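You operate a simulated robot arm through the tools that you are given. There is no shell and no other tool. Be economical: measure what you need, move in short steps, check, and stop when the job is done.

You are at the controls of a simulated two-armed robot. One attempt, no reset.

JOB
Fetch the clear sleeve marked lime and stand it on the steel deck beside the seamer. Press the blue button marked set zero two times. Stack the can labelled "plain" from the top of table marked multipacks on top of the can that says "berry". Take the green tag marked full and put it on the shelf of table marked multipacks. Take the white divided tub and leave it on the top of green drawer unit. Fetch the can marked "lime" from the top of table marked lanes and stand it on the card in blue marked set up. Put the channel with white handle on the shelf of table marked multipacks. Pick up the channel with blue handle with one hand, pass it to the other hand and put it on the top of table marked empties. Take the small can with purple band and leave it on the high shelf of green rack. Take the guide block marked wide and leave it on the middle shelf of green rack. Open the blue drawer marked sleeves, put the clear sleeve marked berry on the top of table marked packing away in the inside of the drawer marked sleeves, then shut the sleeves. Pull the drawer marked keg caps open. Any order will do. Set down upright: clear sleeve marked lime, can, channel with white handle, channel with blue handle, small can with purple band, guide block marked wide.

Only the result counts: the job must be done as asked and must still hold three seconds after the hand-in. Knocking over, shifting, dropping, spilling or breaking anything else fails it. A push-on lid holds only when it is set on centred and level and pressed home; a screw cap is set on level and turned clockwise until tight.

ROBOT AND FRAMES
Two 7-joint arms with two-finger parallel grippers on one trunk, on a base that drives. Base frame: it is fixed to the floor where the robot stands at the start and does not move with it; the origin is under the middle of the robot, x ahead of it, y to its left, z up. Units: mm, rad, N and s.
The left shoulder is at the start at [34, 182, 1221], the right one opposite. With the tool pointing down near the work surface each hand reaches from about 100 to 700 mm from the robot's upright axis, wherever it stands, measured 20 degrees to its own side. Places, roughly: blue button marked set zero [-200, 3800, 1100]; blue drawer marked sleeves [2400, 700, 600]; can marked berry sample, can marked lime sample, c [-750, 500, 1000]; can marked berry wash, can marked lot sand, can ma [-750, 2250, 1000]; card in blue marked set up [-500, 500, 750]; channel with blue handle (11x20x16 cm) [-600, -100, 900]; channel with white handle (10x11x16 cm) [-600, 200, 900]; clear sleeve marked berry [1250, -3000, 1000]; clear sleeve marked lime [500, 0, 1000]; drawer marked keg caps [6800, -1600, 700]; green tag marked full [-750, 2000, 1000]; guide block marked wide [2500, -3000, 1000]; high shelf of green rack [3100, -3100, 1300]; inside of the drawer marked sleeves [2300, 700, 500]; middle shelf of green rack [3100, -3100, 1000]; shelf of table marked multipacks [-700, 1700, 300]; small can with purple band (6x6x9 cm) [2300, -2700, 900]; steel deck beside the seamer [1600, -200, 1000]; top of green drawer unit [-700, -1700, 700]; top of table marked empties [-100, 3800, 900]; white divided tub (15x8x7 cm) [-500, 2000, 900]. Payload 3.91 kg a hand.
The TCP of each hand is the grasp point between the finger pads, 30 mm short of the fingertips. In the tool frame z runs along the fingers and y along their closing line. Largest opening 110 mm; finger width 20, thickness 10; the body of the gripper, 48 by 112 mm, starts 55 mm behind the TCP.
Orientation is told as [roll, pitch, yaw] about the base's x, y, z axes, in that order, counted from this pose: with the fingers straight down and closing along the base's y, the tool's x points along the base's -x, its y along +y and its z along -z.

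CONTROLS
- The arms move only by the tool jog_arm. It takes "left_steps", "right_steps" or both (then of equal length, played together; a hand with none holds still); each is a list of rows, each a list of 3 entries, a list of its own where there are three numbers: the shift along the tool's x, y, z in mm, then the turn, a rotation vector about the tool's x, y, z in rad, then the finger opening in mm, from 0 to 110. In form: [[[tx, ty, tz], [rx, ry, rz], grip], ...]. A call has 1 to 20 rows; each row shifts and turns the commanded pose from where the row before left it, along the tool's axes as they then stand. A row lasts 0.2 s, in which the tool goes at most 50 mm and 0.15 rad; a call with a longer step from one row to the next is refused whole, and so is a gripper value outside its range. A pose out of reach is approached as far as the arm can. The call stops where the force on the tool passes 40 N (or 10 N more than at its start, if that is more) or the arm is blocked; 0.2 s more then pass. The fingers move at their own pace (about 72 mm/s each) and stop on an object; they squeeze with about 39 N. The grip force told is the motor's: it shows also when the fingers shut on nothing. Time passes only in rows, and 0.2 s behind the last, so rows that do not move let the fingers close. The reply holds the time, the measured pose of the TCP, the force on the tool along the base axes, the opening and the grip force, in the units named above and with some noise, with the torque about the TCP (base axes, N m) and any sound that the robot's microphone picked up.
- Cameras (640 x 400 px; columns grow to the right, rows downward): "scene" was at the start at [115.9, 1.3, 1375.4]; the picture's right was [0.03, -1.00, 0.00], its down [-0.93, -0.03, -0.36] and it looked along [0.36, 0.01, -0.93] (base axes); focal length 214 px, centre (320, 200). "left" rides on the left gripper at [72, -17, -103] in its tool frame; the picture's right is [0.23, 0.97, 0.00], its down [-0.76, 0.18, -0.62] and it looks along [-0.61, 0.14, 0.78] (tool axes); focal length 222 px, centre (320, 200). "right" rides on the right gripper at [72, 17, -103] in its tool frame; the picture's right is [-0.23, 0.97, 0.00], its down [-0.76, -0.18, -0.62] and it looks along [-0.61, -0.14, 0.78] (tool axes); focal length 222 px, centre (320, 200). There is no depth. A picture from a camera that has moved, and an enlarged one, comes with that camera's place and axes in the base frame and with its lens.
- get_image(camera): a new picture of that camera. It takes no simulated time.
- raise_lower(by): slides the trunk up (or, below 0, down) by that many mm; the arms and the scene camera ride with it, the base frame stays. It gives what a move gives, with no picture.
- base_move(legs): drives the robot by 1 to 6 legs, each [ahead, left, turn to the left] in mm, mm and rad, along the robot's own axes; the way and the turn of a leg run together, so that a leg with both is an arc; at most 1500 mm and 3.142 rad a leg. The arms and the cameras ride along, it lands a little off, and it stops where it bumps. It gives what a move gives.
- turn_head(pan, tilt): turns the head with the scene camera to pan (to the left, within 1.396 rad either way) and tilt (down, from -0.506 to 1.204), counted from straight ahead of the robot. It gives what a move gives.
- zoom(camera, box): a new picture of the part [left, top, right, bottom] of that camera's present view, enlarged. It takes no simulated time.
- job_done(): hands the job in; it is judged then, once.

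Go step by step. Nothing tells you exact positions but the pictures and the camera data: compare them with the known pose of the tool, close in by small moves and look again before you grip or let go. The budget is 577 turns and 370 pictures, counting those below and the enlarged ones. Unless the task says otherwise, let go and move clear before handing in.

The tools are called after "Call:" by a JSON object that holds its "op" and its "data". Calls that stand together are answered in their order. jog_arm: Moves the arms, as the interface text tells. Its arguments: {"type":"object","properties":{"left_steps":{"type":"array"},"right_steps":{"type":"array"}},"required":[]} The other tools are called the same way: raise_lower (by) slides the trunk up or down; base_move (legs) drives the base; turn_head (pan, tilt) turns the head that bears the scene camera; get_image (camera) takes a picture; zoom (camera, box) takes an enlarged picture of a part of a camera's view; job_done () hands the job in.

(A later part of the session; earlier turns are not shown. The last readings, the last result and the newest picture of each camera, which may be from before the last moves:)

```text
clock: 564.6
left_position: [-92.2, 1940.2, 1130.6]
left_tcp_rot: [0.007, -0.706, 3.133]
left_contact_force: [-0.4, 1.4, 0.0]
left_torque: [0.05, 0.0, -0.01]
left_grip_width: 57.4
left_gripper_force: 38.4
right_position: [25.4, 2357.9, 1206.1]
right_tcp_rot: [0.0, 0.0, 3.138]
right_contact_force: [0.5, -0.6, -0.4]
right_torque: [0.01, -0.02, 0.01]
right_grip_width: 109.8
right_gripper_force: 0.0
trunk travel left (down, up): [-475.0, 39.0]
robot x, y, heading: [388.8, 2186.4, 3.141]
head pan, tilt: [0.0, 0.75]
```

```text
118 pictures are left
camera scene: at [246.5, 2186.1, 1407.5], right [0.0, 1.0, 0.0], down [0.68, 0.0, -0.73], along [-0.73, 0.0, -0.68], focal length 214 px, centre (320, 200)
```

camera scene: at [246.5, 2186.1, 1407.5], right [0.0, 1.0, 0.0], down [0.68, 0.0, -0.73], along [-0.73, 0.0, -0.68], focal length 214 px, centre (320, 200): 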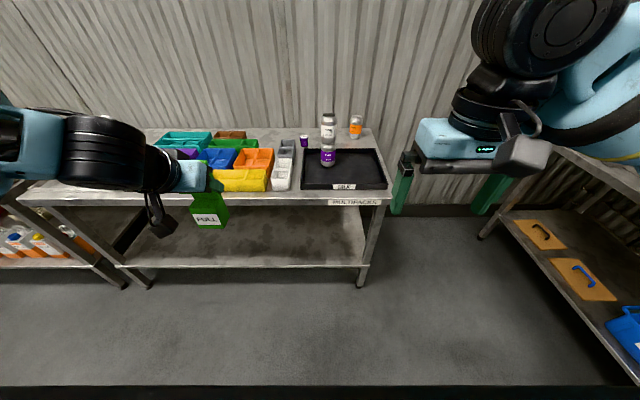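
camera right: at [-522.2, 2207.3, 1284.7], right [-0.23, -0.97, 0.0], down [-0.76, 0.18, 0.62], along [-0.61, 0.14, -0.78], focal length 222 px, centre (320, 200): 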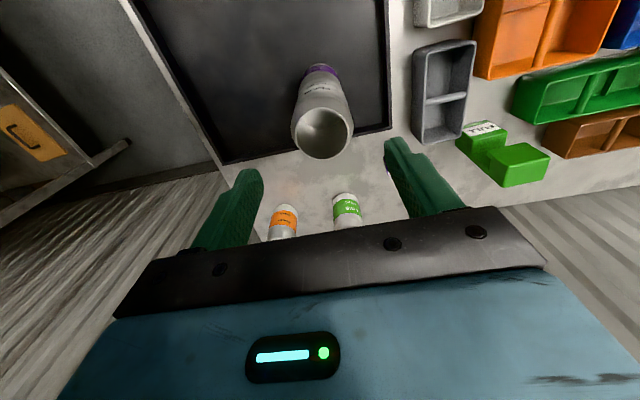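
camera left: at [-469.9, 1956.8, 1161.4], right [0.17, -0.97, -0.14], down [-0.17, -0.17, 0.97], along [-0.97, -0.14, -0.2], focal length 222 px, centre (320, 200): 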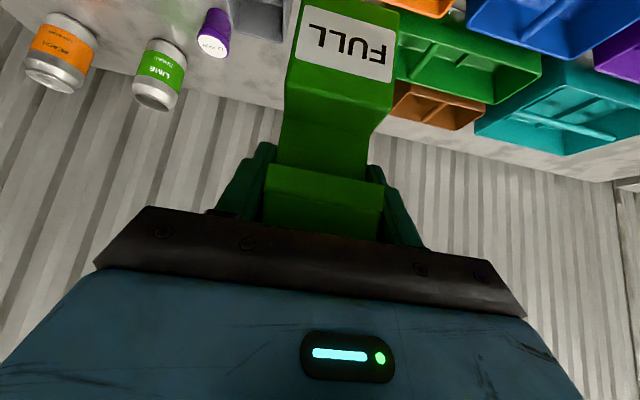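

Call:
{"op": "raise_lower", "data": {"by": -400}}

Call:
{"op": "raise_lower", "data": {"by": -70}}

Call:
{"op": "get_image", "data": {"camera": "scene"}}

```text
clock: 568.4
left_position: [-114.9, 1941.0, 678.7]
left_tcp_rot: [0.007, -0.599, 3.135]
left_contact_force: [-0.1, -0.6, -0.9]
left_torque: [-0.02, -0.01, -0.02]
left_grip_width: 57.7
left_gripper_force: 38.8
right_position: [24.3, 2360.3, 807.1]
right_tcp_rot: [0.007, 0.011, 3.125]
right_contact_force: [0.0, -0.5, 0.4]
right_torque: [-0.02, 0.01, 0.01]
right_grip_width: 109.8
right_gripper_force: 0.0
trunk travel left (down, up): [-75.0, 439.0]
robot x, y, heading: [389.3, 2184.5, 3.136]
head pan, tilt: [0.0, 0.75]
```

```text
clock: 569.5
left_position: [-123.5, 1940.5, 615.6]
left_tcp_rot: [0.007, -0.583, 3.134]
left_contact_force: [1.2, 0.3, -1.8]
left_torque: [-0.03, 0.0, 0.0]
left_grip_width: 57.4
left_gripper_force: 39.1
right_position: [23.7, 2357.5, 735.6]
right_tcp_rot: [0.005, 0.006, 3.132]
right_contact_force: [0.0, 0.2, -0.2]
right_torque: [0.01, 0.01, -0.01]
right_grip_width: 109.9
right_gripper_force: 0.0
trunk travel left (down, up): [-5.0, 509.0]
robot x, y, heading: [387.9, 2184.8, 3.137]
head pan, tilt: [0.0, 0.75]
```

```text
117 pictures are left
camera scene: at [61.2, 2198.7, 902.0], right [0.15, 0.99, 0.0], down [0.64, -0.09, -0.76], along [-0.75, 0.11, -0.65], focal length 214 px, centre (320, 200)
```

scene: 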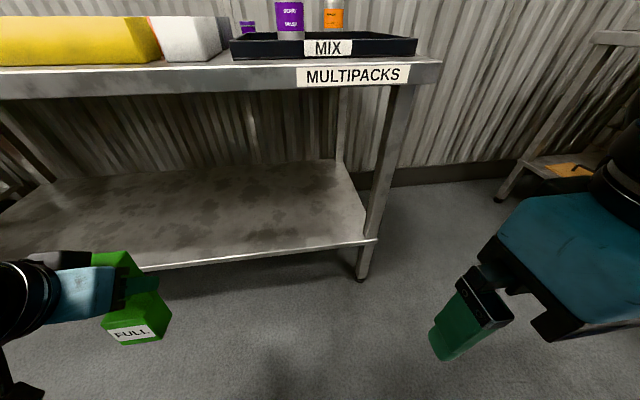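

Call:
{"op": "jog_arm", "data": {"left_steps": [[[0, 0, 0], [0, -0.12, 0], 40], [[25.8, 0, 30.6], [0, 0, 0], 40], [[25.8, 0, 30.6], [0, 0, 0], 40], [[25.8, 0, 30.6], [0, 0, 0], 40], [[25.8, 0, 30.6], [0, 0, 0], 40], [[-33.7, 0, 28.3], [0, 0, 0], 40], [[-33.7, 0, 28.3], [0, 0, 0], 40], [[-33.7, 0, 28.3], [0, 0, 0], 40], [[0, 0, 0], [0, 0, 0], 40]]}}

Call:
{"op": "get_image", "data": {"camera": "scene"}}

Call:
{"op": "get_image", "data": {"camera": "left"}}

```text
clock: 571.5
left_position: [-276.4, 1940.8, 458.9]
left_tcp_rot: [0.005, -0.701, 3.135]
left_contact_force: [0.6, -0.2, -1.0]
left_torque: [0.01, -0.02, 0.01]
left_grip_width: 57.4
left_gripper_force: 39.1
left hand out of reach, approached as far as the arm can: row 1
right_position: [25.2, 2359.4, 735.1]
right_tcp_rot: [-0.001, 0.004, 3.134]
right_contact_force: [0.0, 0.4, 0.3]
right_torque: [0.02, 0.03, -0.01]
right_grip_width: 110.0
right_gripper_force: 0.1
trunk travel left (down, up): [-5.0, 509.0]
robot x, y, heading: [392.1, 2184.4, 3.134]
head pan, tilt: [0.0, 0.75]
```

```text
116 pictures are left
camera scene: at [60.9, 2198.9, 902.1], right [0.15, 0.99, 0.0], down [0.64, -0.1, -0.76], along [-0.75, 0.11, -0.65], focal length 214 px, centre (320, 200)
```

scene: 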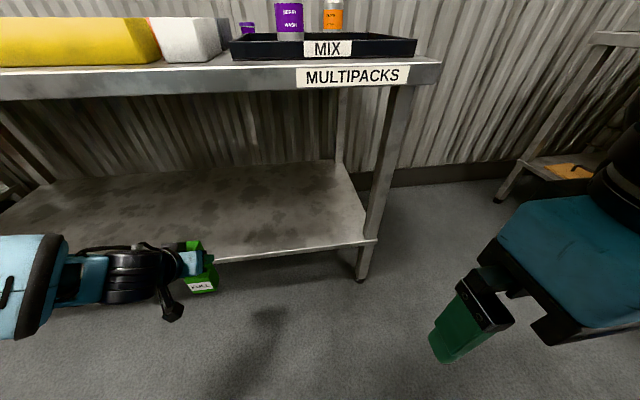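

```text
115 pictures are left
camera left: at [-154.2, 1958.2, 489.8], right [0.17, -0.98, -0.14], down [-0.18, -0.17, 0.97], along [-0.97, -0.14, -0.2], focal length 222 px, centre (320, 200)
```

left: 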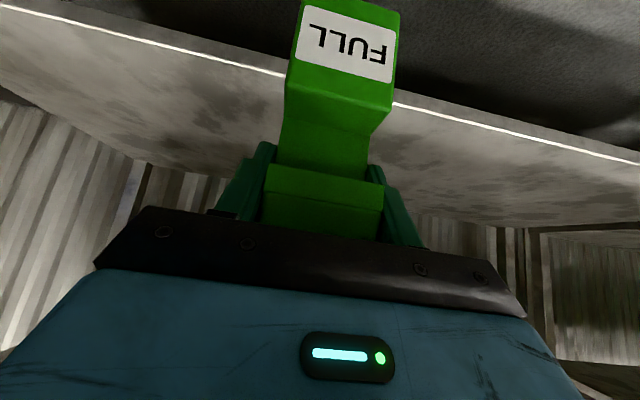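

Call:
{"op": "jog_arm", "data": {"left_steps": [[[-10, 0, -12], [0, 0, 0], 40], [[-33.7, 0, 28.3], [0, 0, 0], 40], [[-33.7, 0, 28.3], [0, 0, 0], 40], [[-33.7, 0, 28.3], [0, 0, 0], 40], [[-25, 0, 21], [0, 0, 0], 40], [[0, 0, 0], [0, 0, 0], 40]]}}

Call:
{"op": "get_image", "data": {"camera": "scene"}}

Call:
{"op": "get_image", "data": {"camera": "left"}}

```text
clock: 572.9
left_position: [-430.7, 1939.6, 473.9]
left_tcp_rot: [0.007, -0.7, 3.135]
left_contact_force: [-0.2, -0.3, -0.6]
left_torque: [0.0, 0.02, -0.01]
left_grip_width: 57.3
left_gripper_force: 39.5
left hand out of reach, approached as far as the arm can: row 5
right_position: [24.4, 2358.6, 734.6]
right_tcp_rot: [-0.001, 0.004, 3.136]
right_contact_force: [-0.5, -0.6, -0.1]
right_torque: [0.04, 0.0, 0.01]
right_grip_width: 109.9
right_gripper_force: 0.1
trunk travel left (down, up): [-5.0, 509.0]
robot x, y, heading: [387.7, 2190.3, 3.137]
head pan, tilt: [0.0, 0.75]
```

```text
114 pictures are left
camera scene: at [60.4, 2198.4, 902.2], right [0.15, 0.99, 0.0], down [0.64, -0.09, -0.76], along [-0.76, 0.11, -0.65], focal length 214 px, centre (320, 200)
```

scene: 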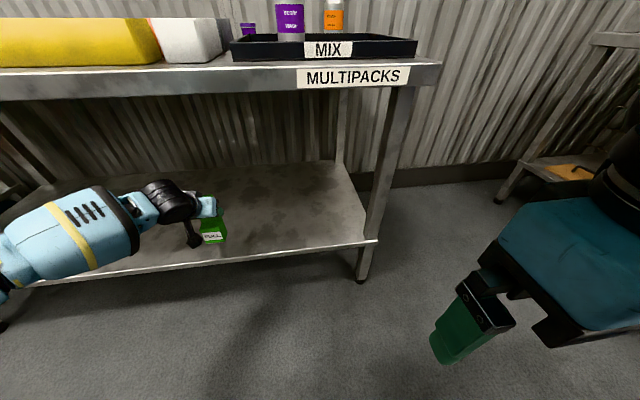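

```text
113 pictures are left
camera left: at [-307.6, 1957.7, 505.9], right [0.17, -0.97, -0.14], down [-0.18, -0.17, 0.97], along [-0.97, -0.14, -0.21], focal length 222 px, centre (320, 200)
```

left: 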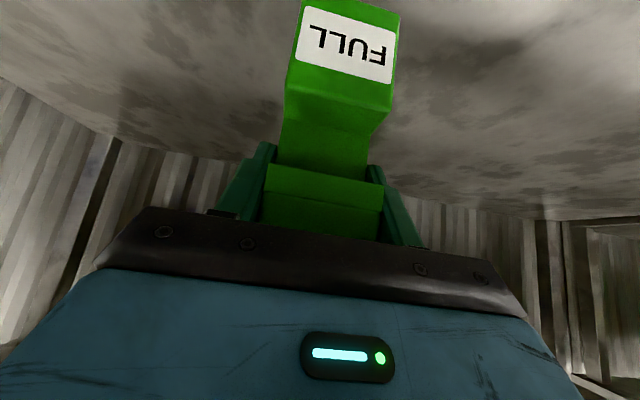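

Call:
{"op": "jog_arm", "data": {"left_steps": [[[9.7, 0, 11.5], [0, 0, 0], 40], [[9.7, 0, 11.5], [0, 0, 0], 40], [[4.5, 0, 5.4], [0, 0, 0], 40], [[4.5, 0, 5.4], [0, 0, 0], 40], [[4.5, 0, 5.4], [0, 0, 0], 40], [[4.5, 0, 5.4], [0, 0, 0], 40], [[4.5, 0, 5.4], [0, 0, 0], 40]]}}

```text
clock: 574.5
left_position: [-427.3, 1930.1, 437.5]
left_tcp_rot: [0.005, -0.703, 3.133]
left_contact_force: [-0.4, 0.6, -1.6]
left_torque: [-0.05, 0.03, 0.02]
left_grip_width: 57.5
left_gripper_force: 38.8
left hand out of reach, approached as far as the arm can: row 1, 2, 4, 5, 6
right_position: [24.5, 2358.6, 735.0]
right_tcp_rot: [-0.003, 0.007, 3.137]
right_contact_force: [0.1, 0.2, -1.0]
right_torque: [-0.01, 0.0, -0.01]
right_grip_width: 110.2
right_gripper_force: 0.1
trunk travel left (down, up): [-5.0, 509.0]
robot x, y, heading: [392.4, 2186.3, 3.137]
head pan, tilt: [0.0, 0.75]
```

Call:
{"op": "base_move", "data": {"legs": [[50, 0, 0]]}}

Call:
{"op": "jog_arm", "data": {"left_steps": [[[4.5, 0, 5.4], [0, 0, 0], 40], [[4.5, 0, 5.4], [0, 0, 0], 40], [[4.5, 0, 5.4], [0, 0, 0], 40], [[4.5, 0, 5.4], [0, 0, 0], 40], [[4.5, 0, 5.4], [0, 0, 0], 40]]}}

Call:
{"op": "get_image", "data": {"camera": "left"}}

```text
clock: 575.4
left_position: [-475.7, 1930.5, 437.2]
left_tcp_rot: [0.005, -0.701, 3.132]
left_contact_force: [-0.8, 0.1, -1.3]
left_torque: [-0.01, 0.01, 0.03]
left_grip_width: 57.3
left_gripper_force: 39.2
right_position: [-24.8, 2358.2, 734.1]
right_tcp_rot: [-0.002, 0.005, 3.136]
right_contact_force: [0.1, -0.4, 0.5]
right_torque: [-0.04, -0.04, -0.01]
right_grip_width: 109.9
right_gripper_force: 0.0
trunk travel left (down, up): [-5.0, 509.0]
robot x, y, heading: [342.6, 2182.4, 3.138]
head pan, tilt: [0.0, 0.75]
```

```text
clock: 576.6
left_position: [-474.1, 1921.6, 415.8]
left_tcp_rot: [0.007, -0.705, 3.133]
left_contact_force: [-0.2, -0.5, -0.5]
left_torque: [0.01, 0.0, 0.0]
left_grip_width: 57.6
left_gripper_force: 39.9
left hand out of reach, approached as far as the arm can: row 2, 3, 5
right_position: [-25.2, 2359.9, 734.3]
right_tcp_rot: [-0.002, 0.011, 3.133]
right_contact_force: [-0.6, 0.5, 0.5]
right_torque: [0.04, 0.0, 0.0]
right_grip_width: 110.0
right_gripper_force: 0.1
trunk travel left (down, up): [-5.0, 509.0]
robot x, y, heading: [344.1, 2188.2, 3.143]
head pan, tilt: [0.0, 0.75]
```

```text
112 pictures are left
camera left: at [-352.1, 1938.7, 447.3], right [0.17, -0.98, -0.14], down [-0.18, -0.17, 0.97], along [-0.97, -0.14, -0.2], focal length 222 px, centre (320, 200)
```

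left: 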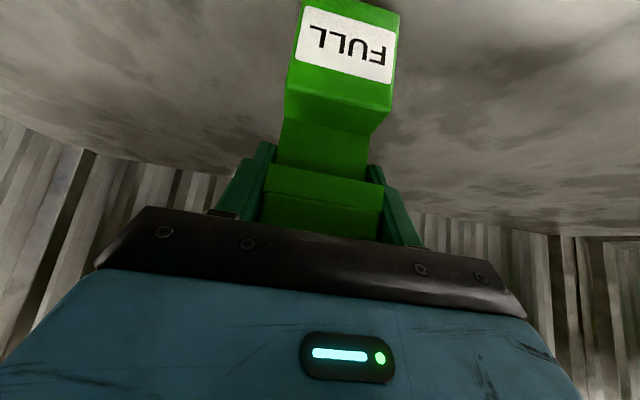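

Call:
{"op": "base_move", "data": {"legs": [[70, 0, 0]]}}

Call:
{"op": "jog_arm", "data": {"left_steps": [[[30, 0, -25], [0, 0, 0], 40], [[6.4, 0, 7.7], [0, 0, 0], 40], [[6.4, 0, 7.7], [0, 0, 0], 40], [[4.5, 0, 5.4], [0, 0, 0], 40], [[4.5, 0, 5.4], [0, 0, 0], 40], [[4.5, 0, 5.4], [0, 0, 0], 40]]}}

Call:
{"op": "get_image", "data": {"camera": "scene"}}

```text
clock: 577.6
left_position: [-544.0, 1921.8, 416.1]
left_tcp_rot: [0.005, -0.703, 3.133]
left_contact_force: [-0.2, -0.1, -0.8]
left_torque: [0.02, -0.02, 0.0]
left_grip_width: 57.1
left_gripper_force: 39.0
right_position: [-95.6, 2359.2, 734.7]
right_tcp_rot: [-0.002, 0.01, 3.131]
right_contact_force: [0.6, 0.5, -0.3]
right_torque: [-0.03, -0.01, 0.0]
right_grip_width: 110.1
right_gripper_force: 0.0
trunk travel left (down, up): [-5.0, 509.0]
robot x, y, heading: [273.4, 2184.5, 3.137]
head pan, tilt: [0.0, 0.75]
```

```text
clock: 578.5
left_position: [-511.8, 1922.5, 406.3]
left_tcp_rot: [-0.001, -0.726, 3.138]
left_contact_force: [-3.8, 0.0, 10.1]
left_torque: [-0.15, 0.43, -0.04]
left_grip_width: 57.3
left_gripper_force: 38.8
right_position: [-96.6, 2359.1, 733.0]
right_tcp_rot: [-0.008, 0.023, 3.127]
right_contact_force: [-0.1, 0.7, 0.3]
right_torque: [0.0, -0.01, 0.0]
right_grip_width: 110.1
right_gripper_force: 0.0
trunk travel left (down, up): [-5.0, 509.0]
robot x, y, heading: [268.7, 2183.8, 3.139]
head pan, tilt: [0.0, 0.75]
stopped in row 4 (left hand): the force on the tool passed its limit at 58 N (the readings are from after the stop); the commanded pose is now the measured one
```

```text
111 pictures are left
camera scene: at [-58.7, 2195.8, 902.0], right [0.1, 0.99, 0.0], down [0.65, -0.07, -0.76], along [-0.76, 0.08, -0.65], focal length 214 px, centre (320, 200)
```

scene: 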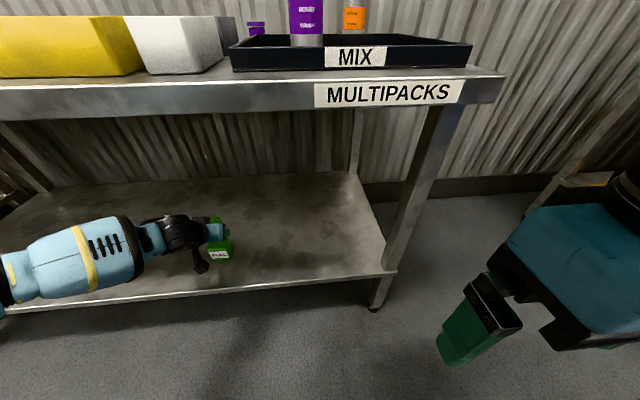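

Call:
{"op": "zoom", "data": {"camera": "scene", "box": [140, 190, 280, 300]}}

Call:
{"op": "get_image", "data": {"camera": "left"}}

```text
3.64 times, centred on (210, 245) of scene
camera zoom: at [-58.7, 2195.8, 902.0], right [0.1, 0.99, 0.0], down [0.65, -0.07, -0.76], along [-0.76, 0.08, -0.65], focal length 780 px, centre (720, 36)
```

zoom: 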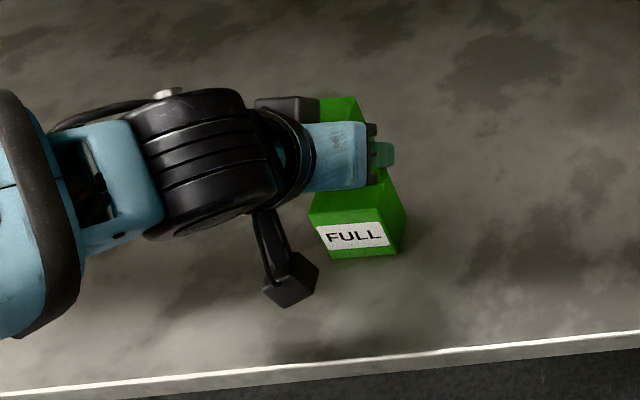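

```text
109 pictures are left
camera left: at [-388.8, 1939.9, 436.0], right [0.16, -0.97, -0.15], down [-0.16, -0.18, 0.97], along [-0.97, -0.14, -0.18], focal length 222 px, centre (320, 200)
```

left: 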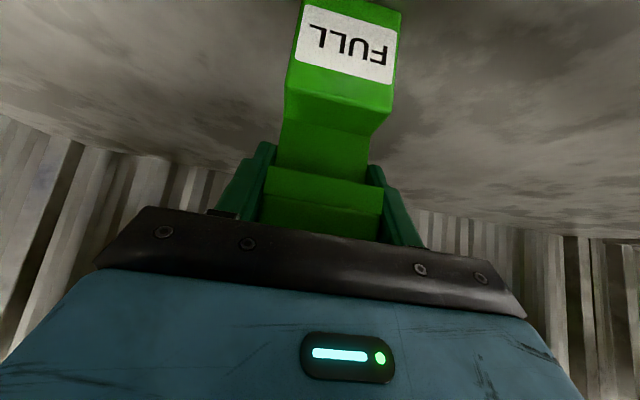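

The tag rests on the shelf. Release and withdraw.

Call:
{"op": "jog_arm", "data": {"left_steps": [[[0, 0, 0], [0, 0, 0], 60], [[0, 0, 0], [0, 0, 0], 76], [[0, 0, -10], [0, 0, 0], 80], [[0, 0, -30], [0, 0, 0], 80], [[0, 0, -40], [0, 0, 0], 80], [[20, 0, -40], [0, 0, 0], 80], [[34, 0, -29], [0, 0, 0], 80]]}}

Call:
{"op": "zoom", "data": {"camera": "scene", "box": [120, 150, 320, 300]}}

```text
clock: 580.1
left_position: [-370.1, 1921.9, 480.1]
left_tcp_rot: [0.001, -0.719, 3.139]
left_contact_force: [-0.2, -0.2, -0.1]
left_torque: [0.02, 0.01, 0.03]
left_grip_width: 80.0
left_gripper_force: 0.1
right_position: [-96.8, 2358.9, 733.0]
right_tcp_rot: [-0.005, 0.015, 3.129]
right_contact_force: [-0.1, 0.0, 0.4]
right_torque: [-0.01, 0.01, 0.0]
right_grip_width: 110.1
right_gripper_force: 0.1
trunk travel left (down, up): [-5.0, 509.0]
robot x, y, heading: [267.9, 2185.2, 3.139]
head pan, tilt: [0.0, 0.75]
```

```text
2.67 times, centred on (220, 225) of scene
camera zoom: at [-59.4, 2196.2, 902.8], right [0.11, 0.99, 0.0], down [0.64, -0.07, -0.77], along [-0.76, 0.09, -0.64], focal length 572 px, centre (587, 133)
```

zoom: 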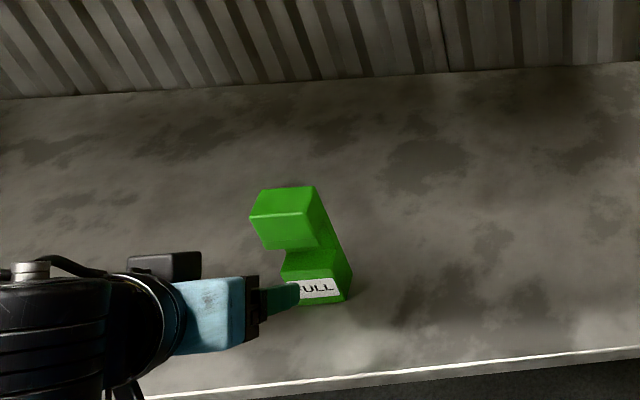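

Tag placed. Back off, raise the trunk, and straighten the left hand for the white divided tub.

Call:
{"op": "base_move", "data": {"legs": [[-330, 0, 0]]}}

Call:
{"op": "raise_lower", "data": {"by": 400}}

Call:
{"op": "raise_lower", "data": {"by": 70}}

Call:
{"op": "jog_arm", "data": {"left_steps": [[[-10, 0, -35], [0, 0.12, 0], 110], [[-10, 0, -35], [0, 0.12, 0], 110], [[-10, 0, -35], [0, 0.12, 0], 110], [[0, 0, -40], [0, 0.12, 0], 110], [[0, 0, -40], [0, 0.12, 0], 110], [[0, 0, -40], [0, 0.119, 0], 110], [[0, 0, -40], [0, 0, 0], 110]]}}

```text
clock: 582.3
left_position: [-40.7, 1921.1, 480.7]
left_tcp_rot: [-0.001, -0.718, 3.14]
left_contact_force: [-0.1, 0.0, 0.1]
left_torque: [-0.01, -0.01, -0.01]
left_grip_width: 80.0
left_gripper_force: 0.0
right_position: [234.3, 2359.3, 734.1]
right_tcp_rot: [-0.005, 0.018, 3.132]
right_contact_force: [-1.2, -1.0, 0.3]
right_torque: [0.0, 0.01, 0.01]
right_grip_width: 109.8
right_gripper_force: 0.1
trunk travel left (down, up): [-5.0, 509.0]
robot x, y, heading: [598.0, 2189.1, 3.143]
head pan, tilt: [0.0, 0.75]
```

```text
clock: 586.1
left_position: [-39.8, 1921.0, 881.5]
left_tcp_rot: [0.001, -0.716, 3.138]
left_contact_force: [0.1, 0.6, 0.5]
left_torque: [-0.02, 0.02, 0.01]
left_grip_width: 79.9
left_gripper_force: 0.1
right_position: [234.6, 2357.9, 1132.8]
right_tcp_rot: [-0.005, 0.019, 3.129]
right_contact_force: [0.6, -0.1, 0.6]
right_torque: [0.02, -0.01, -0.03]
right_grip_width: 110.0
right_gripper_force: 0.0
trunk travel left (down, up): [-405.0, 109.0]
robot x, y, heading: [602.6, 2185.3, 3.138]
head pan, tilt: [0.0, 0.75]
```

```text
clock: 587.2
left_position: [-40.3, 1921.0, 948.9]
left_tcp_rot: [0.0, -0.715, 3.137]
left_contact_force: [-0.1, -0.2, -0.6]
left_torque: [-0.01, 0.01, 0.0]
left_grip_width: 80.2
left_gripper_force: 0.0
right_position: [233.0, 2358.4, 1202.8]
right_tcp_rot: [-0.005, 0.019, 3.131]
right_contact_force: [-1.2, 1.1, -1.9]
right_torque: [-0.01, -0.01, -0.02]
right_grip_width: 110.1
right_gripper_force: 0.1
trunk travel left (down, up): [-475.0, 39.0]
robot x, y, heading: [601.4, 2184.0, 3.138]
head pan, tilt: [0.0, 0.75]
```

```text
clock: 588.8
left_position: [23.4, 1914.9, 1200.2]
left_tcp_rot: [0.001, 0.002, 3.137]
left_contact_force: [0.9, -0.2, 0.0]
left_torque: [0.0, 0.0, 0.01]
left_grip_width: 110.0
left_gripper_force: 0.1
left hand out of reach, approached as far as the arm can: row 7
right_position: [236.2, 2358.0, 1203.9]
right_tcp_rot: [-0.005, 0.02, 3.131]
right_contact_force: [0.1, -0.5, -0.3]
right_torque: [-0.05, -0.02, -0.01]
right_grip_width: 110.0
right_gripper_force: 0.0
trunk travel left (down, up): [-475.0, 39.0]
robot x, y, heading: [600.7, 2185.2, 3.136]
head pan, tilt: [0.0, 0.75]
```

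Call:
{"op": "base_move", "data": {"legs": [[590, -45, 0]]}}

Call:
{"op": "jog_arm", "data": {"left_steps": [[[38, -33, 0], [0, 0, 0], 110], [[38, -33, 0], [0, 0, 0], 110], [[0, 0, 45], [0, 0, 0], 110], [[0, 0, 45], [0, 0, 0], 110], [[0, 0, 45], [0, 0, 0], 110], [[0, 0, 0], [0, 0, 0], 110]]}}

Call:
{"op": "get_image", "data": {"camera": "left"}}

Call:
{"op": "get_image", "data": {"camera": "scene"}}

```text
clock: 592.2
left_position: [-569.0, 1966.0, 1200.5]
left_tcp_rot: [0.0, 0.002, 3.134]
left_contact_force: [0.2, -0.2, 0.6]
left_torque: [0.02, -0.03, -0.02]
left_grip_width: 109.8
left_gripper_force: 0.1
right_position: [-356.1, 2407.2, 1203.5]
right_tcp_rot: [-0.005, 0.018, 3.129]
right_contact_force: [0.4, 0.0, 0.7]
right_torque: [0.01, -0.02, -0.01]
right_grip_width: 110.1
right_gripper_force: 0.0
trunk travel left (down, up): [-475.0, 39.0]
robot x, y, heading: [7.4, 2233.9, 3.136]
head pan, tilt: [0.0, 0.75]
```

```text
refused: row 1 steps farther than a row can; nothing moved
```

```text
107 pictures are left
camera left: at [-496.9, 1982.2, 1302.5], right [0.22, -0.98, 0.0], down [-0.76, -0.17, 0.62], along [-0.61, -0.14, -0.78], focal length 222 px, centre (320, 200)
```

left: 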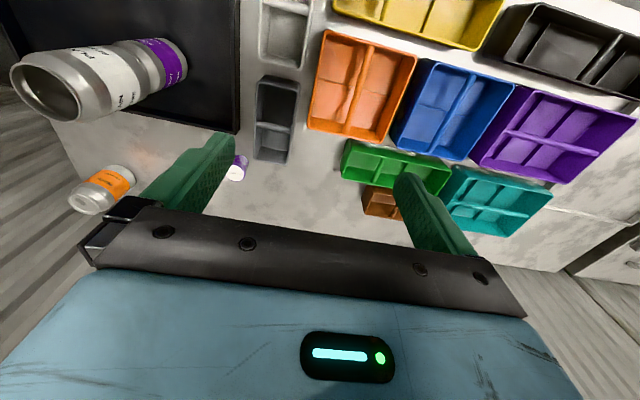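

```text
106 pictures are left
camera scene: at [-134.3, 2233.5, 1407.4], right [0.01, 1.0, 0.0], down [0.68, 0.0, -0.73], along [-0.73, 0.0, -0.68], focal length 214 px, centre (320, 200)
```

scene: 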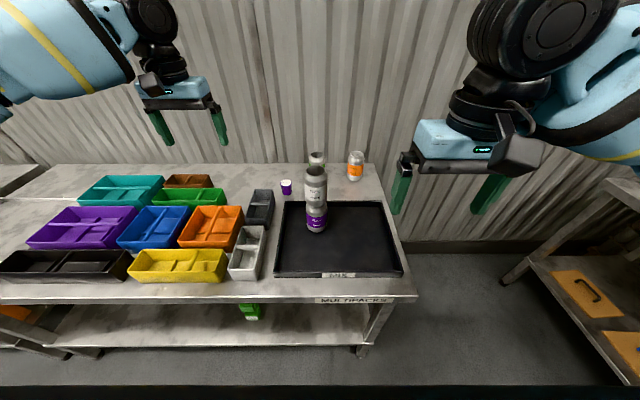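

Call:
{"op": "jog_arm", "data": {"left_steps": [[[28, -22, 0], [0, 0, 0], 110], [[28, -22, 0], [0, 0, 0], 110], [[28, -22, 0], [0, 0, 0], 110], [[0, 0, 45], [0, 0, 0], 110], [[0, 0, 45], [0, 0, 0], 110], [[0, 0, 45], [0, 0, 0], 110], [[0, 0, 0], [0, 0, 0], 110]]}}

Call:
{"op": "get_image", "data": {"camera": "left"}}

```text
clock: 593.8
left_position: [-484.5, 2033.3, 1065.6]
left_tcp_rot: [0.0, -0.001, 3.135]
left_contact_force: [0.4, 0.2, 0.1]
left_torque: [-0.01, -0.03, 0.0]
left_grip_width: 110.0
left_gripper_force: 0.1
right_position: [-355.6, 2406.9, 1203.6]
right_tcp_rot: [-0.005, 0.017, 3.127]
right_contact_force: [1.0, -1.0, -0.1]
right_torque: [-0.03, 0.04, 0.0]
right_grip_width: 109.9
right_gripper_force: 0.1
trunk travel left (down, up): [-475.0, 39.0]
robot x, y, heading: [10.9, 2233.3, 3.133]
head pan, tilt: [0.0, 0.75]
```

```text
105 pictures are left
camera left: at [-411.8, 2049.0, 1167.5], right [0.22, -0.98, 0.0], down [-0.76, -0.17, 0.62], along [-0.61, -0.14, -0.78], focal length 222 px, centre (320, 200)
```

left: 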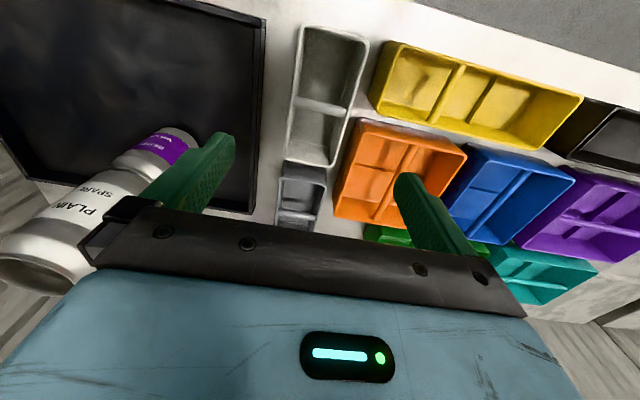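

The tub has a neighbour too close on one side, so grip its central divider instead: turn the hand 90° and straddle the divider.

Call:
{"op": "jog_arm", "data": {"left_steps": [[[8, 4, 0], [0, 0, -0.1], 60], [[0, 0, 0], [0, 0, -0.147], 50], [[0, 0, 0], [0, 0, -0.147], 50], [[0, 0, 0], [0, 0, -0.147], 50], [[0, 0, 0], [0, 0, -0.147], 50], [[0, 0, 0], [0, 0, -0.147], 50], [[0, 0, 0], [0, 0, -0.147], 50], [[0, 0, 0], [0, 0, -0.147], 50], [[0, 0, 0], [0, 0, -0.147], 50], [[0, 0, 0], [0, 0, -0.147], 50], [[0, 0, 0], [0, 0, -0.147], 50], [[0, 0, 0], [0, 0, 0], 50]]}}

Call:
{"op": "get_image", "data": {"camera": "left"}}

```text
clock: 596.4
left_position: [-478.0, 2026.8, 1064.6]
left_tcp_rot: [0.0, 0.0, -1.578]
left_contact_force: [0.0, -0.1, -0.4]
left_torque: [0.03, 0.02, -0.02]
left_grip_width: 50.2
left_gripper_force: 0.2
right_position: [-355.9, 2407.3, 1203.1]
right_tcp_rot: [-0.004, 0.017, 3.126]
right_contact_force: [0.0, -0.7, 0.7]
right_torque: [-0.01, -0.02, -0.02]
right_grip_width: 110.0
right_gripper_force: 0.0
trunk travel left (down, up): [-475.0, 39.0]
robot x, y, heading: [9.3, 2231.3, 3.138]
head pan, tilt: [0.0, 0.75]
```

```text
104 pictures are left
camera left: at [-493.7, 2099.8, 1167.6], right [0.98, 0.22, 0.0], down [0.17, -0.76, 0.62], along [0.14, -0.61, -0.78], focal length 222 px, centre (320, 200)
```

left: 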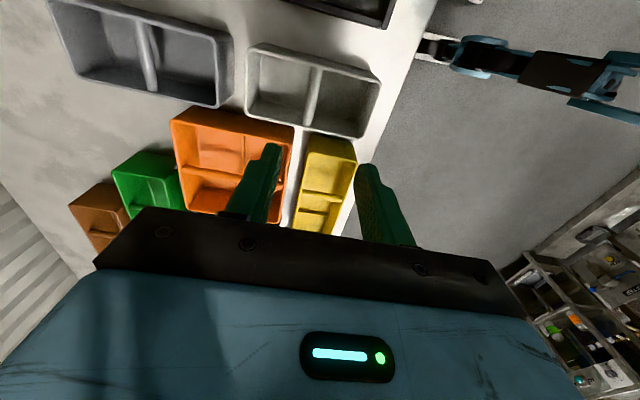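

Call:
{"op": "jog_arm", "data": {"left_steps": [[[5, -4, 40], [0, 0, 0], 50], [[0, 0, 45], [0, 0, 0], 50], [[0, 0, 45], [0, 0, 0], 50], [[0, 0, 0], [0, 0, 0], 50]]}}

Call:
{"op": "get_image", "data": {"camera": "left"}}

```text
clock: 597.4
left_position: [-482.2, 2032.3, 934.3]
left_tcp_rot: [0.0, 0.001, -1.579]
left_contact_force: [0.1, -0.3, -0.4]
left_torque: [0.01, 0.01, -0.02]
left_grip_width: 50.2
left_gripper_force: 0.1
right_position: [-355.6, 2407.3, 1203.9]
right_tcp_rot: [-0.004, 0.018, 3.128]
right_contact_force: [0.1, 0.1, -0.4]
right_torque: [0.01, 0.0, 0.02]
right_grip_width: 109.9
right_gripper_force: 0.1
trunk travel left (down, up): [-475.0, 39.0]
robot x, y, heading: [10.0, 2232.7, 3.14]
head pan, tilt: [0.0, 0.75]
```

```text
103 pictures are left
camera left: at [-497.4, 2105.4, 1038.3], right [0.98, 0.22, 0.0], down [0.17, -0.76, 0.62], along [0.14, -0.61, -0.78], focal length 222 px, centre (320, 200)
```

left: 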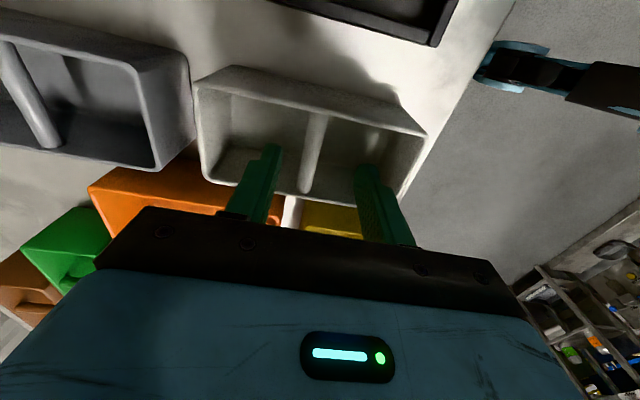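

Call:
{"op": "jog_arm", "data": {"left_steps": [[[8, -5, 20], [0, 0, 0], 50], [[0, 0, 20], [0, 0, 0], 50], [[0, 0, 0], [0, 0, 0], 50]]}}

Call:
{"op": "get_image", "data": {"camera": "left"}}

```text
clock: 598.2
left_position: [-480.3, 2033.0, 898.7]
left_tcp_rot: [0.0, 0.0, -1.58]
left_contact_force: [-0.2, 0.1, 0.4]
left_torque: [-0.03, -0.06, 0.02]
left_grip_width: 50.2
left_gripper_force: 0.0
left hand out of reach, approached as far as the arm can: row 2
right_position: [-356.0, 2406.7, 1203.2]
right_tcp_rot: [-0.005, 0.017, 3.128]
right_contact_force: [0.0, 0.4, -0.6]
right_torque: [0.0, -0.01, -0.02]
right_grip_width: 110.4
right_gripper_force: 0.1
trunk travel left (down, up): [-475.0, 39.0]
robot x, y, heading: [12.3, 2233.9, 3.134]
head pan, tilt: [0.0, 0.75]
```

```text
102 pictures are left
camera left: at [-497.0, 2107.1, 1001.5], right [0.98, 0.22, 0.0], down [0.17, -0.76, 0.62], along [0.14, -0.61, -0.78], focal length 222 px, centre (320, 200)
```

left: 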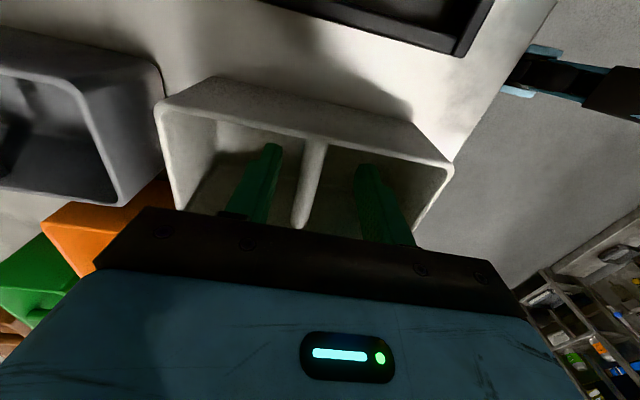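

Call:
{"op": "jog_arm", "data": {"left_steps": [[[0, 0, -30], [0, 0, 0], 50], [[0, 0, -20], [0, 0, 0], 50]]}}

Call:
{"op": "base_move", "data": {"legs": [[0, -60, 0]]}}

Call:
{"op": "jog_arm", "data": {"left_steps": [[[-25, -4, 0], [0, 0, 0], 50], [[-25, -4, 0], [0, 0, 0], 50], [[0, 0, 25], [0, 0, 0], 50], [[0, 0, 25], [0, 0, 0], 50], [[0, 0, 10], [0, 0, 0], 50], [[0, 0, 0], [0, 0, 0], 50]]}}

Call:
{"op": "get_image", "data": {"camera": "left"}}

```text
clock: 598.8
left_position: [-479.8, 2033.5, 950.1]
left_tcp_rot: [0.001, 0.001, -1.579]
left_contact_force: [-0.2, 1.1, -0.8]
left_torque: [0.01, 0.05, 0.0]
left_grip_width: 50.0
left_gripper_force: 0.1
right_position: [-355.4, 2407.3, 1203.3]
right_tcp_rot: [-0.005, 0.017, 3.128]
right_contact_force: [0.0, -0.3, 0.9]
right_torque: [0.0, 0.08, -0.01]
right_grip_width: 109.9
right_gripper_force: 0.0
trunk travel left (down, up): [-475.0, 39.0]
robot x, y, heading: [14.2, 2231.2, 3.135]
head pan, tilt: [0.0, 0.75]
```

```text
clock: 600.0
left_position: [-479.7, 2093.3, 947.3]
left_tcp_rot: [0.0, -0.001, -1.575]
left_contact_force: [-0.1, 0.5, 0.0]
left_torque: [-0.04, -0.01, 0.04]
left_grip_width: 50.1
left_gripper_force: 0.1
right_position: [-355.8, 2466.5, 1203.4]
right_tcp_rot: [-0.004, 0.017, 3.128]
right_contact_force: [0.8, 0.5, -0.1]
right_torque: [0.0, 0.0, 0.01]
right_grip_width: 110.0
right_gripper_force: 0.0
trunk travel left (down, up): [-475.0, 39.0]
robot x, y, heading: [11.9, 2296.9, 3.135]
head pan, tilt: [0.0, 0.75]
```

```text
clock: 601.4
left_position: [-488.0, 2043.6, 889.4]
left_tcp_rot: [0.002, 0.0, -1.578]
left_contact_force: [0.3, 0.5, -0.9]
left_torque: [0.0, -0.01, -0.02]
left_grip_width: 50.3
left_gripper_force: 0.1
right_position: [-355.2, 2467.4, 1204.2]
right_tcp_rot: [-0.005, 0.017, 3.127]
right_contact_force: [0.6, 0.6, 0.0]
right_torque: [-0.01, 0.02, -0.02]
right_grip_width: 110.1
right_gripper_force: 0.3
trunk travel left (down, up): [-475.0, 39.0]
robot x, y, heading: [11.6, 2293.4, 3.129]
head pan, tilt: [0.0, 0.75]
```

```text
101 pictures are left
camera left: at [-505.3, 2117.2, 991.3], right [0.98, 0.22, 0.0], down [0.17, -0.76, 0.62], along [0.14, -0.61, -0.78], focal length 222 px, centre (320, 200)
```

left: 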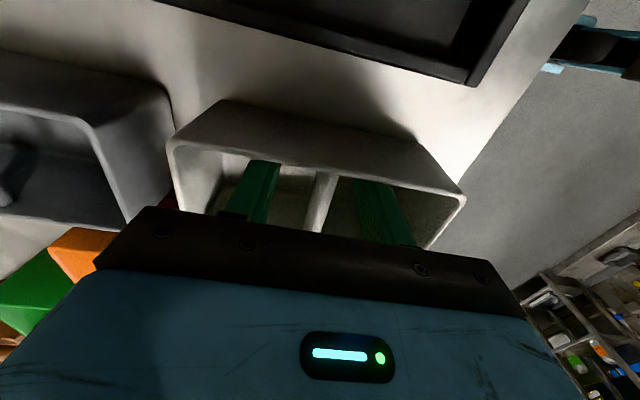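

Call:
{"op": "jog_arm", "data": {"left_steps": [[[-4, 0, 10], [0, 0, 0], 50], [[0, 0, 0], [0, 0, 0], 0], [[0, 0, 0], [0, 0, 0], 0], [[0, 0, 0], [0, 0, 0], 0], [[0, 0, -15], [0, 0, 0], 0], [[0, 0, -40], [0, 0, 0], 0], [[0, 0, -45], [0, 0, 0], 0], [[0, 0, -45], [0, 0, 0], 0], [[0, 0, -45], [0, 0, 0], 0]]}}

Call:
{"op": "get_image", "data": {"camera": "left"}}

```text
clock: 603.4
left_position: [-487.5, 2040.2, 1071.4]
left_tcp_rot: [0.002, 0.002, -1.578]
left_contact_force: [0.2, -0.4, -1.9]
left_torque: [0.04, 0.01, -0.02]
left_grip_width: 10.7
left_gripper_force: 38.8
right_position: [-353.6, 2466.5, 1202.6]
right_tcp_rot: [-0.004, 0.015, 3.13]
right_contact_force: [-0.4, 0.5, -0.1]
right_torque: [-0.02, 0.02, 0.01]
right_grip_width: 110.1
right_gripper_force: 0.1
trunk travel left (down, up): [-475.0, 39.0]
robot x, y, heading: [11.0, 2289.4, 3.137]
head pan, tilt: [0.0, 0.75]
```

```text
100 pictures are left
camera left: at [-504.1, 2112.8, 1173.2], right [0.98, 0.22, 0.0], down [0.17, -0.76, 0.62], along [0.14, -0.61, -0.78], focal length 222 px, centre (320, 200)
```

left: 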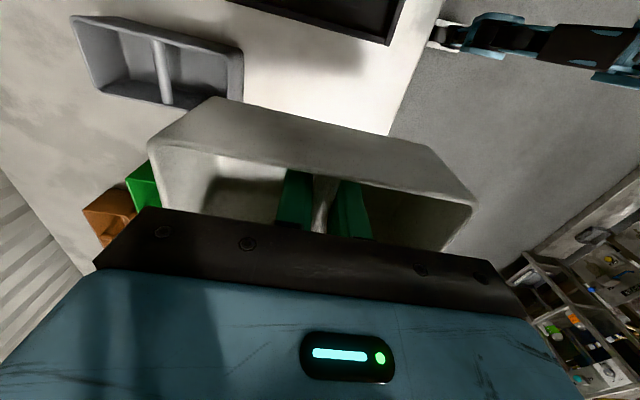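

Tub held by its divider. Back off, turn south and drive down the aisle toward the green drawer unit.

Call:
{"op": "base_move", "data": {"legs": [[-300, 0, 0], [0, 0, 1.573], [1400, -300, 0], [1400, 0, 0], [600, 0, 0]]}}

Call:
{"op": "turn_head", "data": {"pan": -0.8, "tilt": 0.5}}

Call:
{"op": "get_image", "data": {"camera": "scene"}}

```text
clock: 625.6
left_position: [258.5, -1611.2, 1070.4]
left_tcp_rot: [0.001, 0.0, -0.003]
left_contact_force: [0.2, 0.1, -0.9]
left_torque: [0.03, 0.0, -0.01]
left_grip_width: 11.0
left_gripper_force: 38.9
right_position: [-169.6, -1479.5, 1203.6]
right_tcp_rot: [-0.005, 0.015, -1.581]
right_contact_force: [-0.3, 0.3, 0.1]
right_torque: [0.01, 0.02, 0.01]
right_grip_width: 109.9
right_gripper_force: 0.0
trunk travel left (down, up): [-475.0, 39.0]
robot x, y, heading: [1.9, -1113.8, -1.575]
head pan, tilt: [0.0, 0.75]
```

```text
clock: 626.7
left_position: [258.7, -1610.9, 1069.4]
left_tcp_rot: [0.0, 0.001, -0.006]
left_contact_force: [0.9, 0.5, -1.6]
left_torque: [0.01, 0.02, 0.01]
left_grip_width: 10.8
left_gripper_force: 39.0
right_position: [-168.3, -1480.0, 1203.8]
right_tcp_rot: [-0.004, 0.018, -1.581]
right_contact_force: [0.8, -0.2, -0.6]
right_torque: [0.0, -0.02, -0.02]
right_grip_width: 109.8
right_gripper_force: 0.0
trunk travel left (down, up): [-475.0, 39.0]
robot x, y, heading: [3.5, -1113.4, -1.577]
head pan, tilt: [-0.799, 0.499]
```

```text
99 pictures are left
camera scene: at [-63.3, -1237.5, 1429.3], right [-0.7, 0.72, 0.0], down [0.34, 0.33, -0.88], along [-0.63, -0.61, -0.48], focal length 214 px, centre (320, 200)
```

scene: 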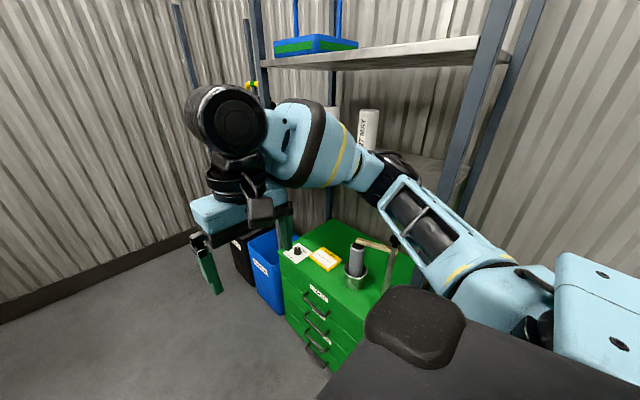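

Call:
{"op": "base_move", "data": {"legs": [[390, 150, 0], [0, 0, -1.57]]}}

Call:
{"op": "turn_head", "data": {"pan": 0.1, "tilt": 0.7}}

Call:
{"op": "get_image", "data": {"camera": "scene"}}

```text
clock: 633.1
left_position: [-345.6, -1757.7, 1069.8]
left_tcp_rot: [0.0, -0.001, -1.575]
left_contact_force: [0.6, 0.3, 0.2]
left_torque: [-0.02, 0.03, 0.03]
left_grip_width: 10.8
left_gripper_force: 39.4
right_position: [-216.1, -1329.7, 1202.7]
right_tcp_rot: [-0.005, 0.019, 3.133]
right_contact_force: [0.2, 0.6, 0.0]
right_torque: [-0.02, 0.0, -0.01]
right_grip_width: 110.3
right_gripper_force: 0.0
trunk travel left (down, up): [-475.0, 39.0]
robot x, y, heading: [151.6, -1501.8, 3.144]
head pan, tilt: [-0.799, 0.499]
```

```text
clock: 634.3
left_position: [-346.0, -1757.3, 1068.5]
left_tcp_rot: [0.0, 0.0, -1.575]
left_contact_force: [0.3, -0.2, -1.4]
left_torque: [0.02, 0.03, 0.03]
left_grip_width: 10.7
left_gripper_force: 38.8
right_position: [-215.4, -1329.2, 1203.0]
right_tcp_rot: [-0.006, 0.018, 3.135]
right_contact_force: [-0.2, 0.5, -0.5]
right_torque: [-0.03, -0.01, -0.03]
right_grip_width: 110.0
right_gripper_force: 0.1
trunk travel left (down, up): [-475.0, 39.0]
robot x, y, heading: [150.7, -1500.4, 3.139]
head pan, tilt: [0.099, 0.7]
```

```text
98 pictures are left
camera scene: at [5.4, -1509.7, 1411.6], right [-0.1, 1.0, 0.0], down [0.64, 0.06, -0.77], along [-0.76, -0.07, -0.64], focal length 214 px, centre (320, 200)
```

scene: 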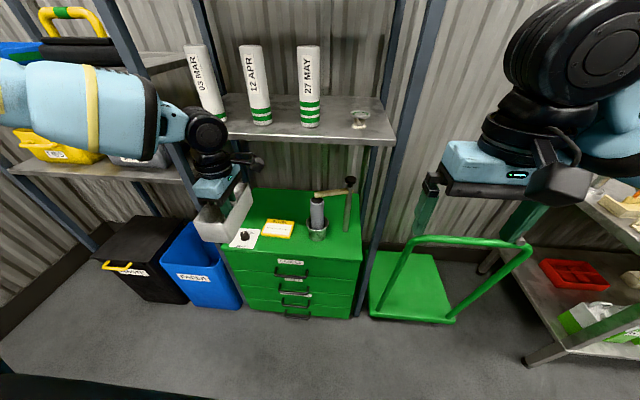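

The green unit's top has a free front strip. Turn the tub 90° (long side along y), move closer, and aim for ≈(-532,-1700).

Call:
{"op": "jog_arm", "data": {"left_steps": [[[0, 0, 0], [0, 0, 0.147], 0], [[0, 0, 0], [0, 0, 0.147], 0], [[0, 0, 0], [0, 0, 0.147], 0], [[0, 0, 0], [0, 0, 0.147], 0], [[0, 0, 0], [0, 0, 0.147], 0], [[0, 0, 0], [0, 0, 0.147], 0], [[0, 0, 0], [0, 0, 0.147], 0], [[0, 0, 0], [0, 0, 0.147], 0], [[0, 0, 0], [0, 0, 0.147], 0], [[0, 0, 0], [0, 0, 0.147], 0], [[0, 0, 0], [0, 0, 0.1], 0]]}}

Call:
{"op": "base_move", "data": {"legs": [[150, 0, 0]]}}

Call:
{"op": "get_image", "data": {"camera": "left"}}

Call:
{"op": "get_image", "data": {"camera": "scene"}}

```text
clock: 636.7
left_position: [-346.1, -1757.9, 1069.3]
left_tcp_rot: [0.0, 0.002, 3.137]
left_contact_force: [0.8, 0.0, -1.3]
left_torque: [0.02, -0.06, -0.02]
left_grip_width: 10.9
left_gripper_force: 38.6
right_position: [-216.3, -1329.8, 1203.8]
right_tcp_rot: [-0.006, 0.017, 3.133]
right_contact_force: [-0.2, -0.6, -0.4]
right_torque: [-0.04, 0.0, -0.01]
right_grip_width: 109.8
right_gripper_force: 0.0
trunk travel left (down, up): [-475.0, 39.0]
robot x, y, heading: [152.8, -1498.0, 3.142]
head pan, tilt: [0.099, 0.7]
```

```text
clock: 638.1
left_position: [-495.9, -1757.5, 1070.7]
left_tcp_rot: [-0.001, 0.002, 3.142]
left_contact_force: [-0.7, -0.2, -0.6]
left_torque: [-0.02, 0.0, -0.04]
left_grip_width: 10.7
left_gripper_force: 39.5
right_position: [-362.5, -1328.9, 1203.0]
right_tcp_rot: [-0.006, 0.016, 3.134]
right_contact_force: [-0.1, 0.7, -0.8]
right_torque: [-0.01, 0.04, 0.01]
right_grip_width: 110.0
right_gripper_force: 0.0
trunk travel left (down, up): [-475.0, 39.0]
robot x, y, heading: [4.0, -1502.3, -3.138]
head pan, tilt: [0.099, 0.7]
```

```text
97 pictures are left
camera left: at [-421.8, -1740.2, 1173.0], right [0.23, -0.97, 0.0], down [-0.76, -0.18, 0.62], along [-0.61, -0.14, -0.78], focal length 222 px, centre (320, 200)
```

left: 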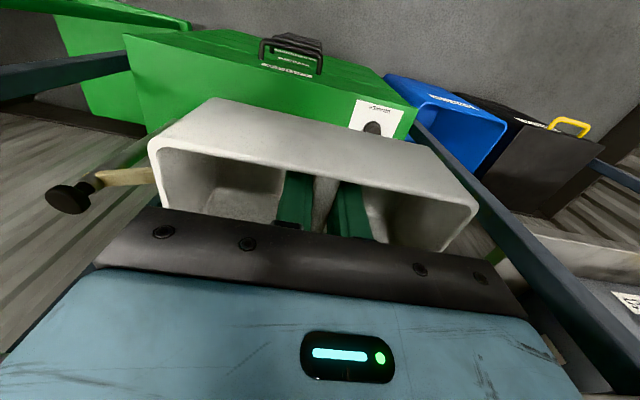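

```text
96 pictures are left
camera scene: at [-142.8, -1509.8, 1411.8], right [-0.1, 0.99, 0.0], down [0.64, 0.06, -0.77], along [-0.76, -0.08, -0.64], focal length 214 px, centre (320, 200)
```

scene: 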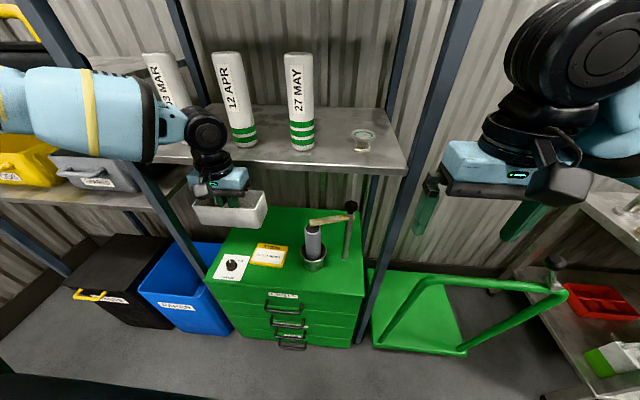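

Place target: front strip ahead of the cup, centre ≈(-535,-1560), top z≈699. Shift the base right and move over.

Call:
{"op": "base_move", "data": {"legs": [[0, -140, 0]]}}

Call:
{"op": "jog_arm", "data": {"left_steps": [[[-20, -28, 0], [0, 0, 0], 0], [[-20, -28, 0], [0, 0, 0], 0], [[0, 0, 45], [0, 0, 0], 0], [[0, 0, 45], [0, 0, 0], 0], [[0, 0, 45], [0, 0, 0], 0], [[0, 0, 45], [0, 0, 0], 0], [[0, 0, 45], [0, 0, 0], 0], [[0, 0, 0], [0, 0, 0], 0]]}}

Call:
{"op": "zoom", "data": {"camera": "scene", "box": [130, 180, 370, 330]}}

```text
clock: 639.9
left_position: [-494.6, -1617.6, 1069.6]
left_tcp_rot: [0.001, 0.002, -3.142]
left_contact_force: [0.8, 0.4, -1.8]
left_torque: [-0.02, 0.0, 0.02]
left_grip_width: 10.9
left_gripper_force: 39.0
right_position: [-365.3, -1190.0, 1202.7]
right_tcp_rot: [-0.005, 0.017, 3.137]
right_contact_force: [-0.3, -0.3, 0.4]
right_torque: [-0.03, -0.03, -0.03]
right_grip_width: 109.8
right_gripper_force: 0.0
trunk travel left (down, up): [-475.0, 39.0]
robot x, y, heading: [6.2, -1361.7, -3.138]
head pan, tilt: [0.099, 0.7]
```

```text
clock: 640.5
left_position: [-517.9, -1581.3, 1069.7]
left_tcp_rot: [0.013, 0.025, -3.135]
left_contact_force: [37.5, -16.3, 7.5]
left_torque: [1.8, 3.75, 0.14]
left_grip_width: 10.9
left_gripper_force: 39.0
right_position: [-362.4, -1191.8, 1203.1]
right_tcp_rot: [-0.007, 0.018, 3.141]
right_contact_force: [-0.3, 0.6, -0.3]
right_torque: [-0.01, -0.08, 0.01]
right_grip_width: 110.1
right_gripper_force: 0.0
trunk travel left (down, up): [-475.0, 39.0]
robot x, y, heading: [5.1, -1362.3, -3.132]
head pan, tilt: [0.099, 0.7]
stopped in row 2 (left hand): the force on the tool passed its limit at 84 N (the readings are from after the stop); the commanded pose is now the measured one
```

```text
2.67 times, centred on (250, 255) of scene
camera zoom: at [-140.6, -1372.4, 1412.0], right [-0.1, 0.99, 0.0], down [0.64, 0.07, -0.77], along [-0.76, -0.08, -0.64], focal length 572 px, centre (507, 53)
```

zoom: 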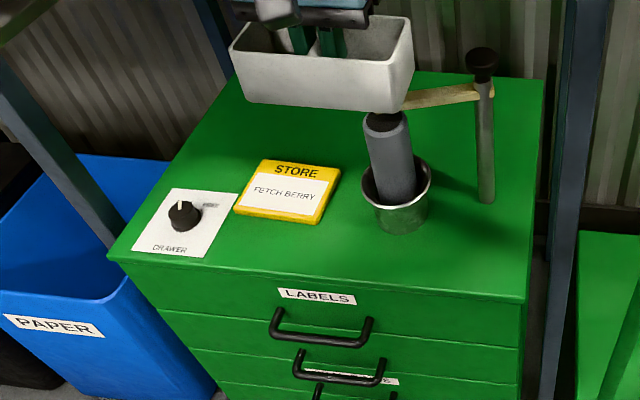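

Contact with the tall lever piece; back away immediately and raise.

Call:
{"op": "jog_arm", "data": {"left_steps": [[[20, 28, -5], [0, 0, 0], 0], [[20, 28, -10], [0, 0, 0], 0], [[10, 0, -20], [0, 0, 0], 0]]}}

Call:
{"op": "zoom", "data": {"camera": "scene", "box": [130, 130, 370, 330]}}

```text
clock: 641.3
left_position: [-472.7, -1632.1, 1104.2]
left_tcp_rot: [0.011, 0.019, -3.138]
left_contact_force: [-0.1, 0.6, -1.8]
left_torque: [-0.03, -0.03, -0.01]
left_grip_width: 10.9
left_gripper_force: 38.7
right_position: [-365.5, -1190.6, 1202.9]
right_tcp_rot: [-0.004, 0.02, 3.138]
right_contact_force: [0.3, -1.0, 0.1]
right_torque: [0.0, -0.03, 0.01]
right_grip_width: 110.0
right_gripper_force: 0.1
trunk travel left (down, up): [-475.0, 39.0]
robot x, y, heading: [6.1, -1359.0, -3.135]
head pan, tilt: [0.099, 0.7]
```

```text
2.00 times, centred on (250, 230) of scene
camera zoom: at [-143.5, -1369.3, 1411.6], right [-0.1, 0.99, 0.0], down [0.64, 0.07, -0.76], along [-0.76, -0.08, -0.64], focal length 429 px, centre (460, 140)
```

zoom: 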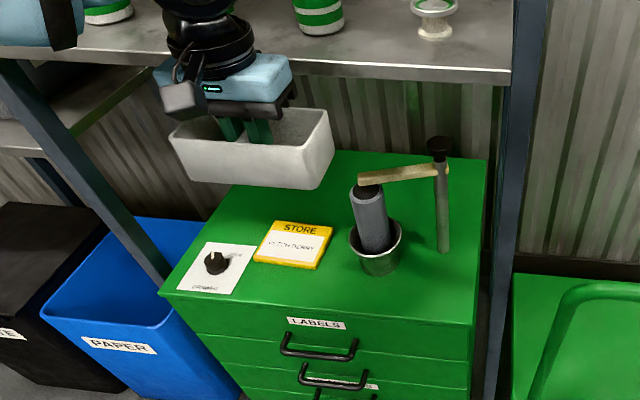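

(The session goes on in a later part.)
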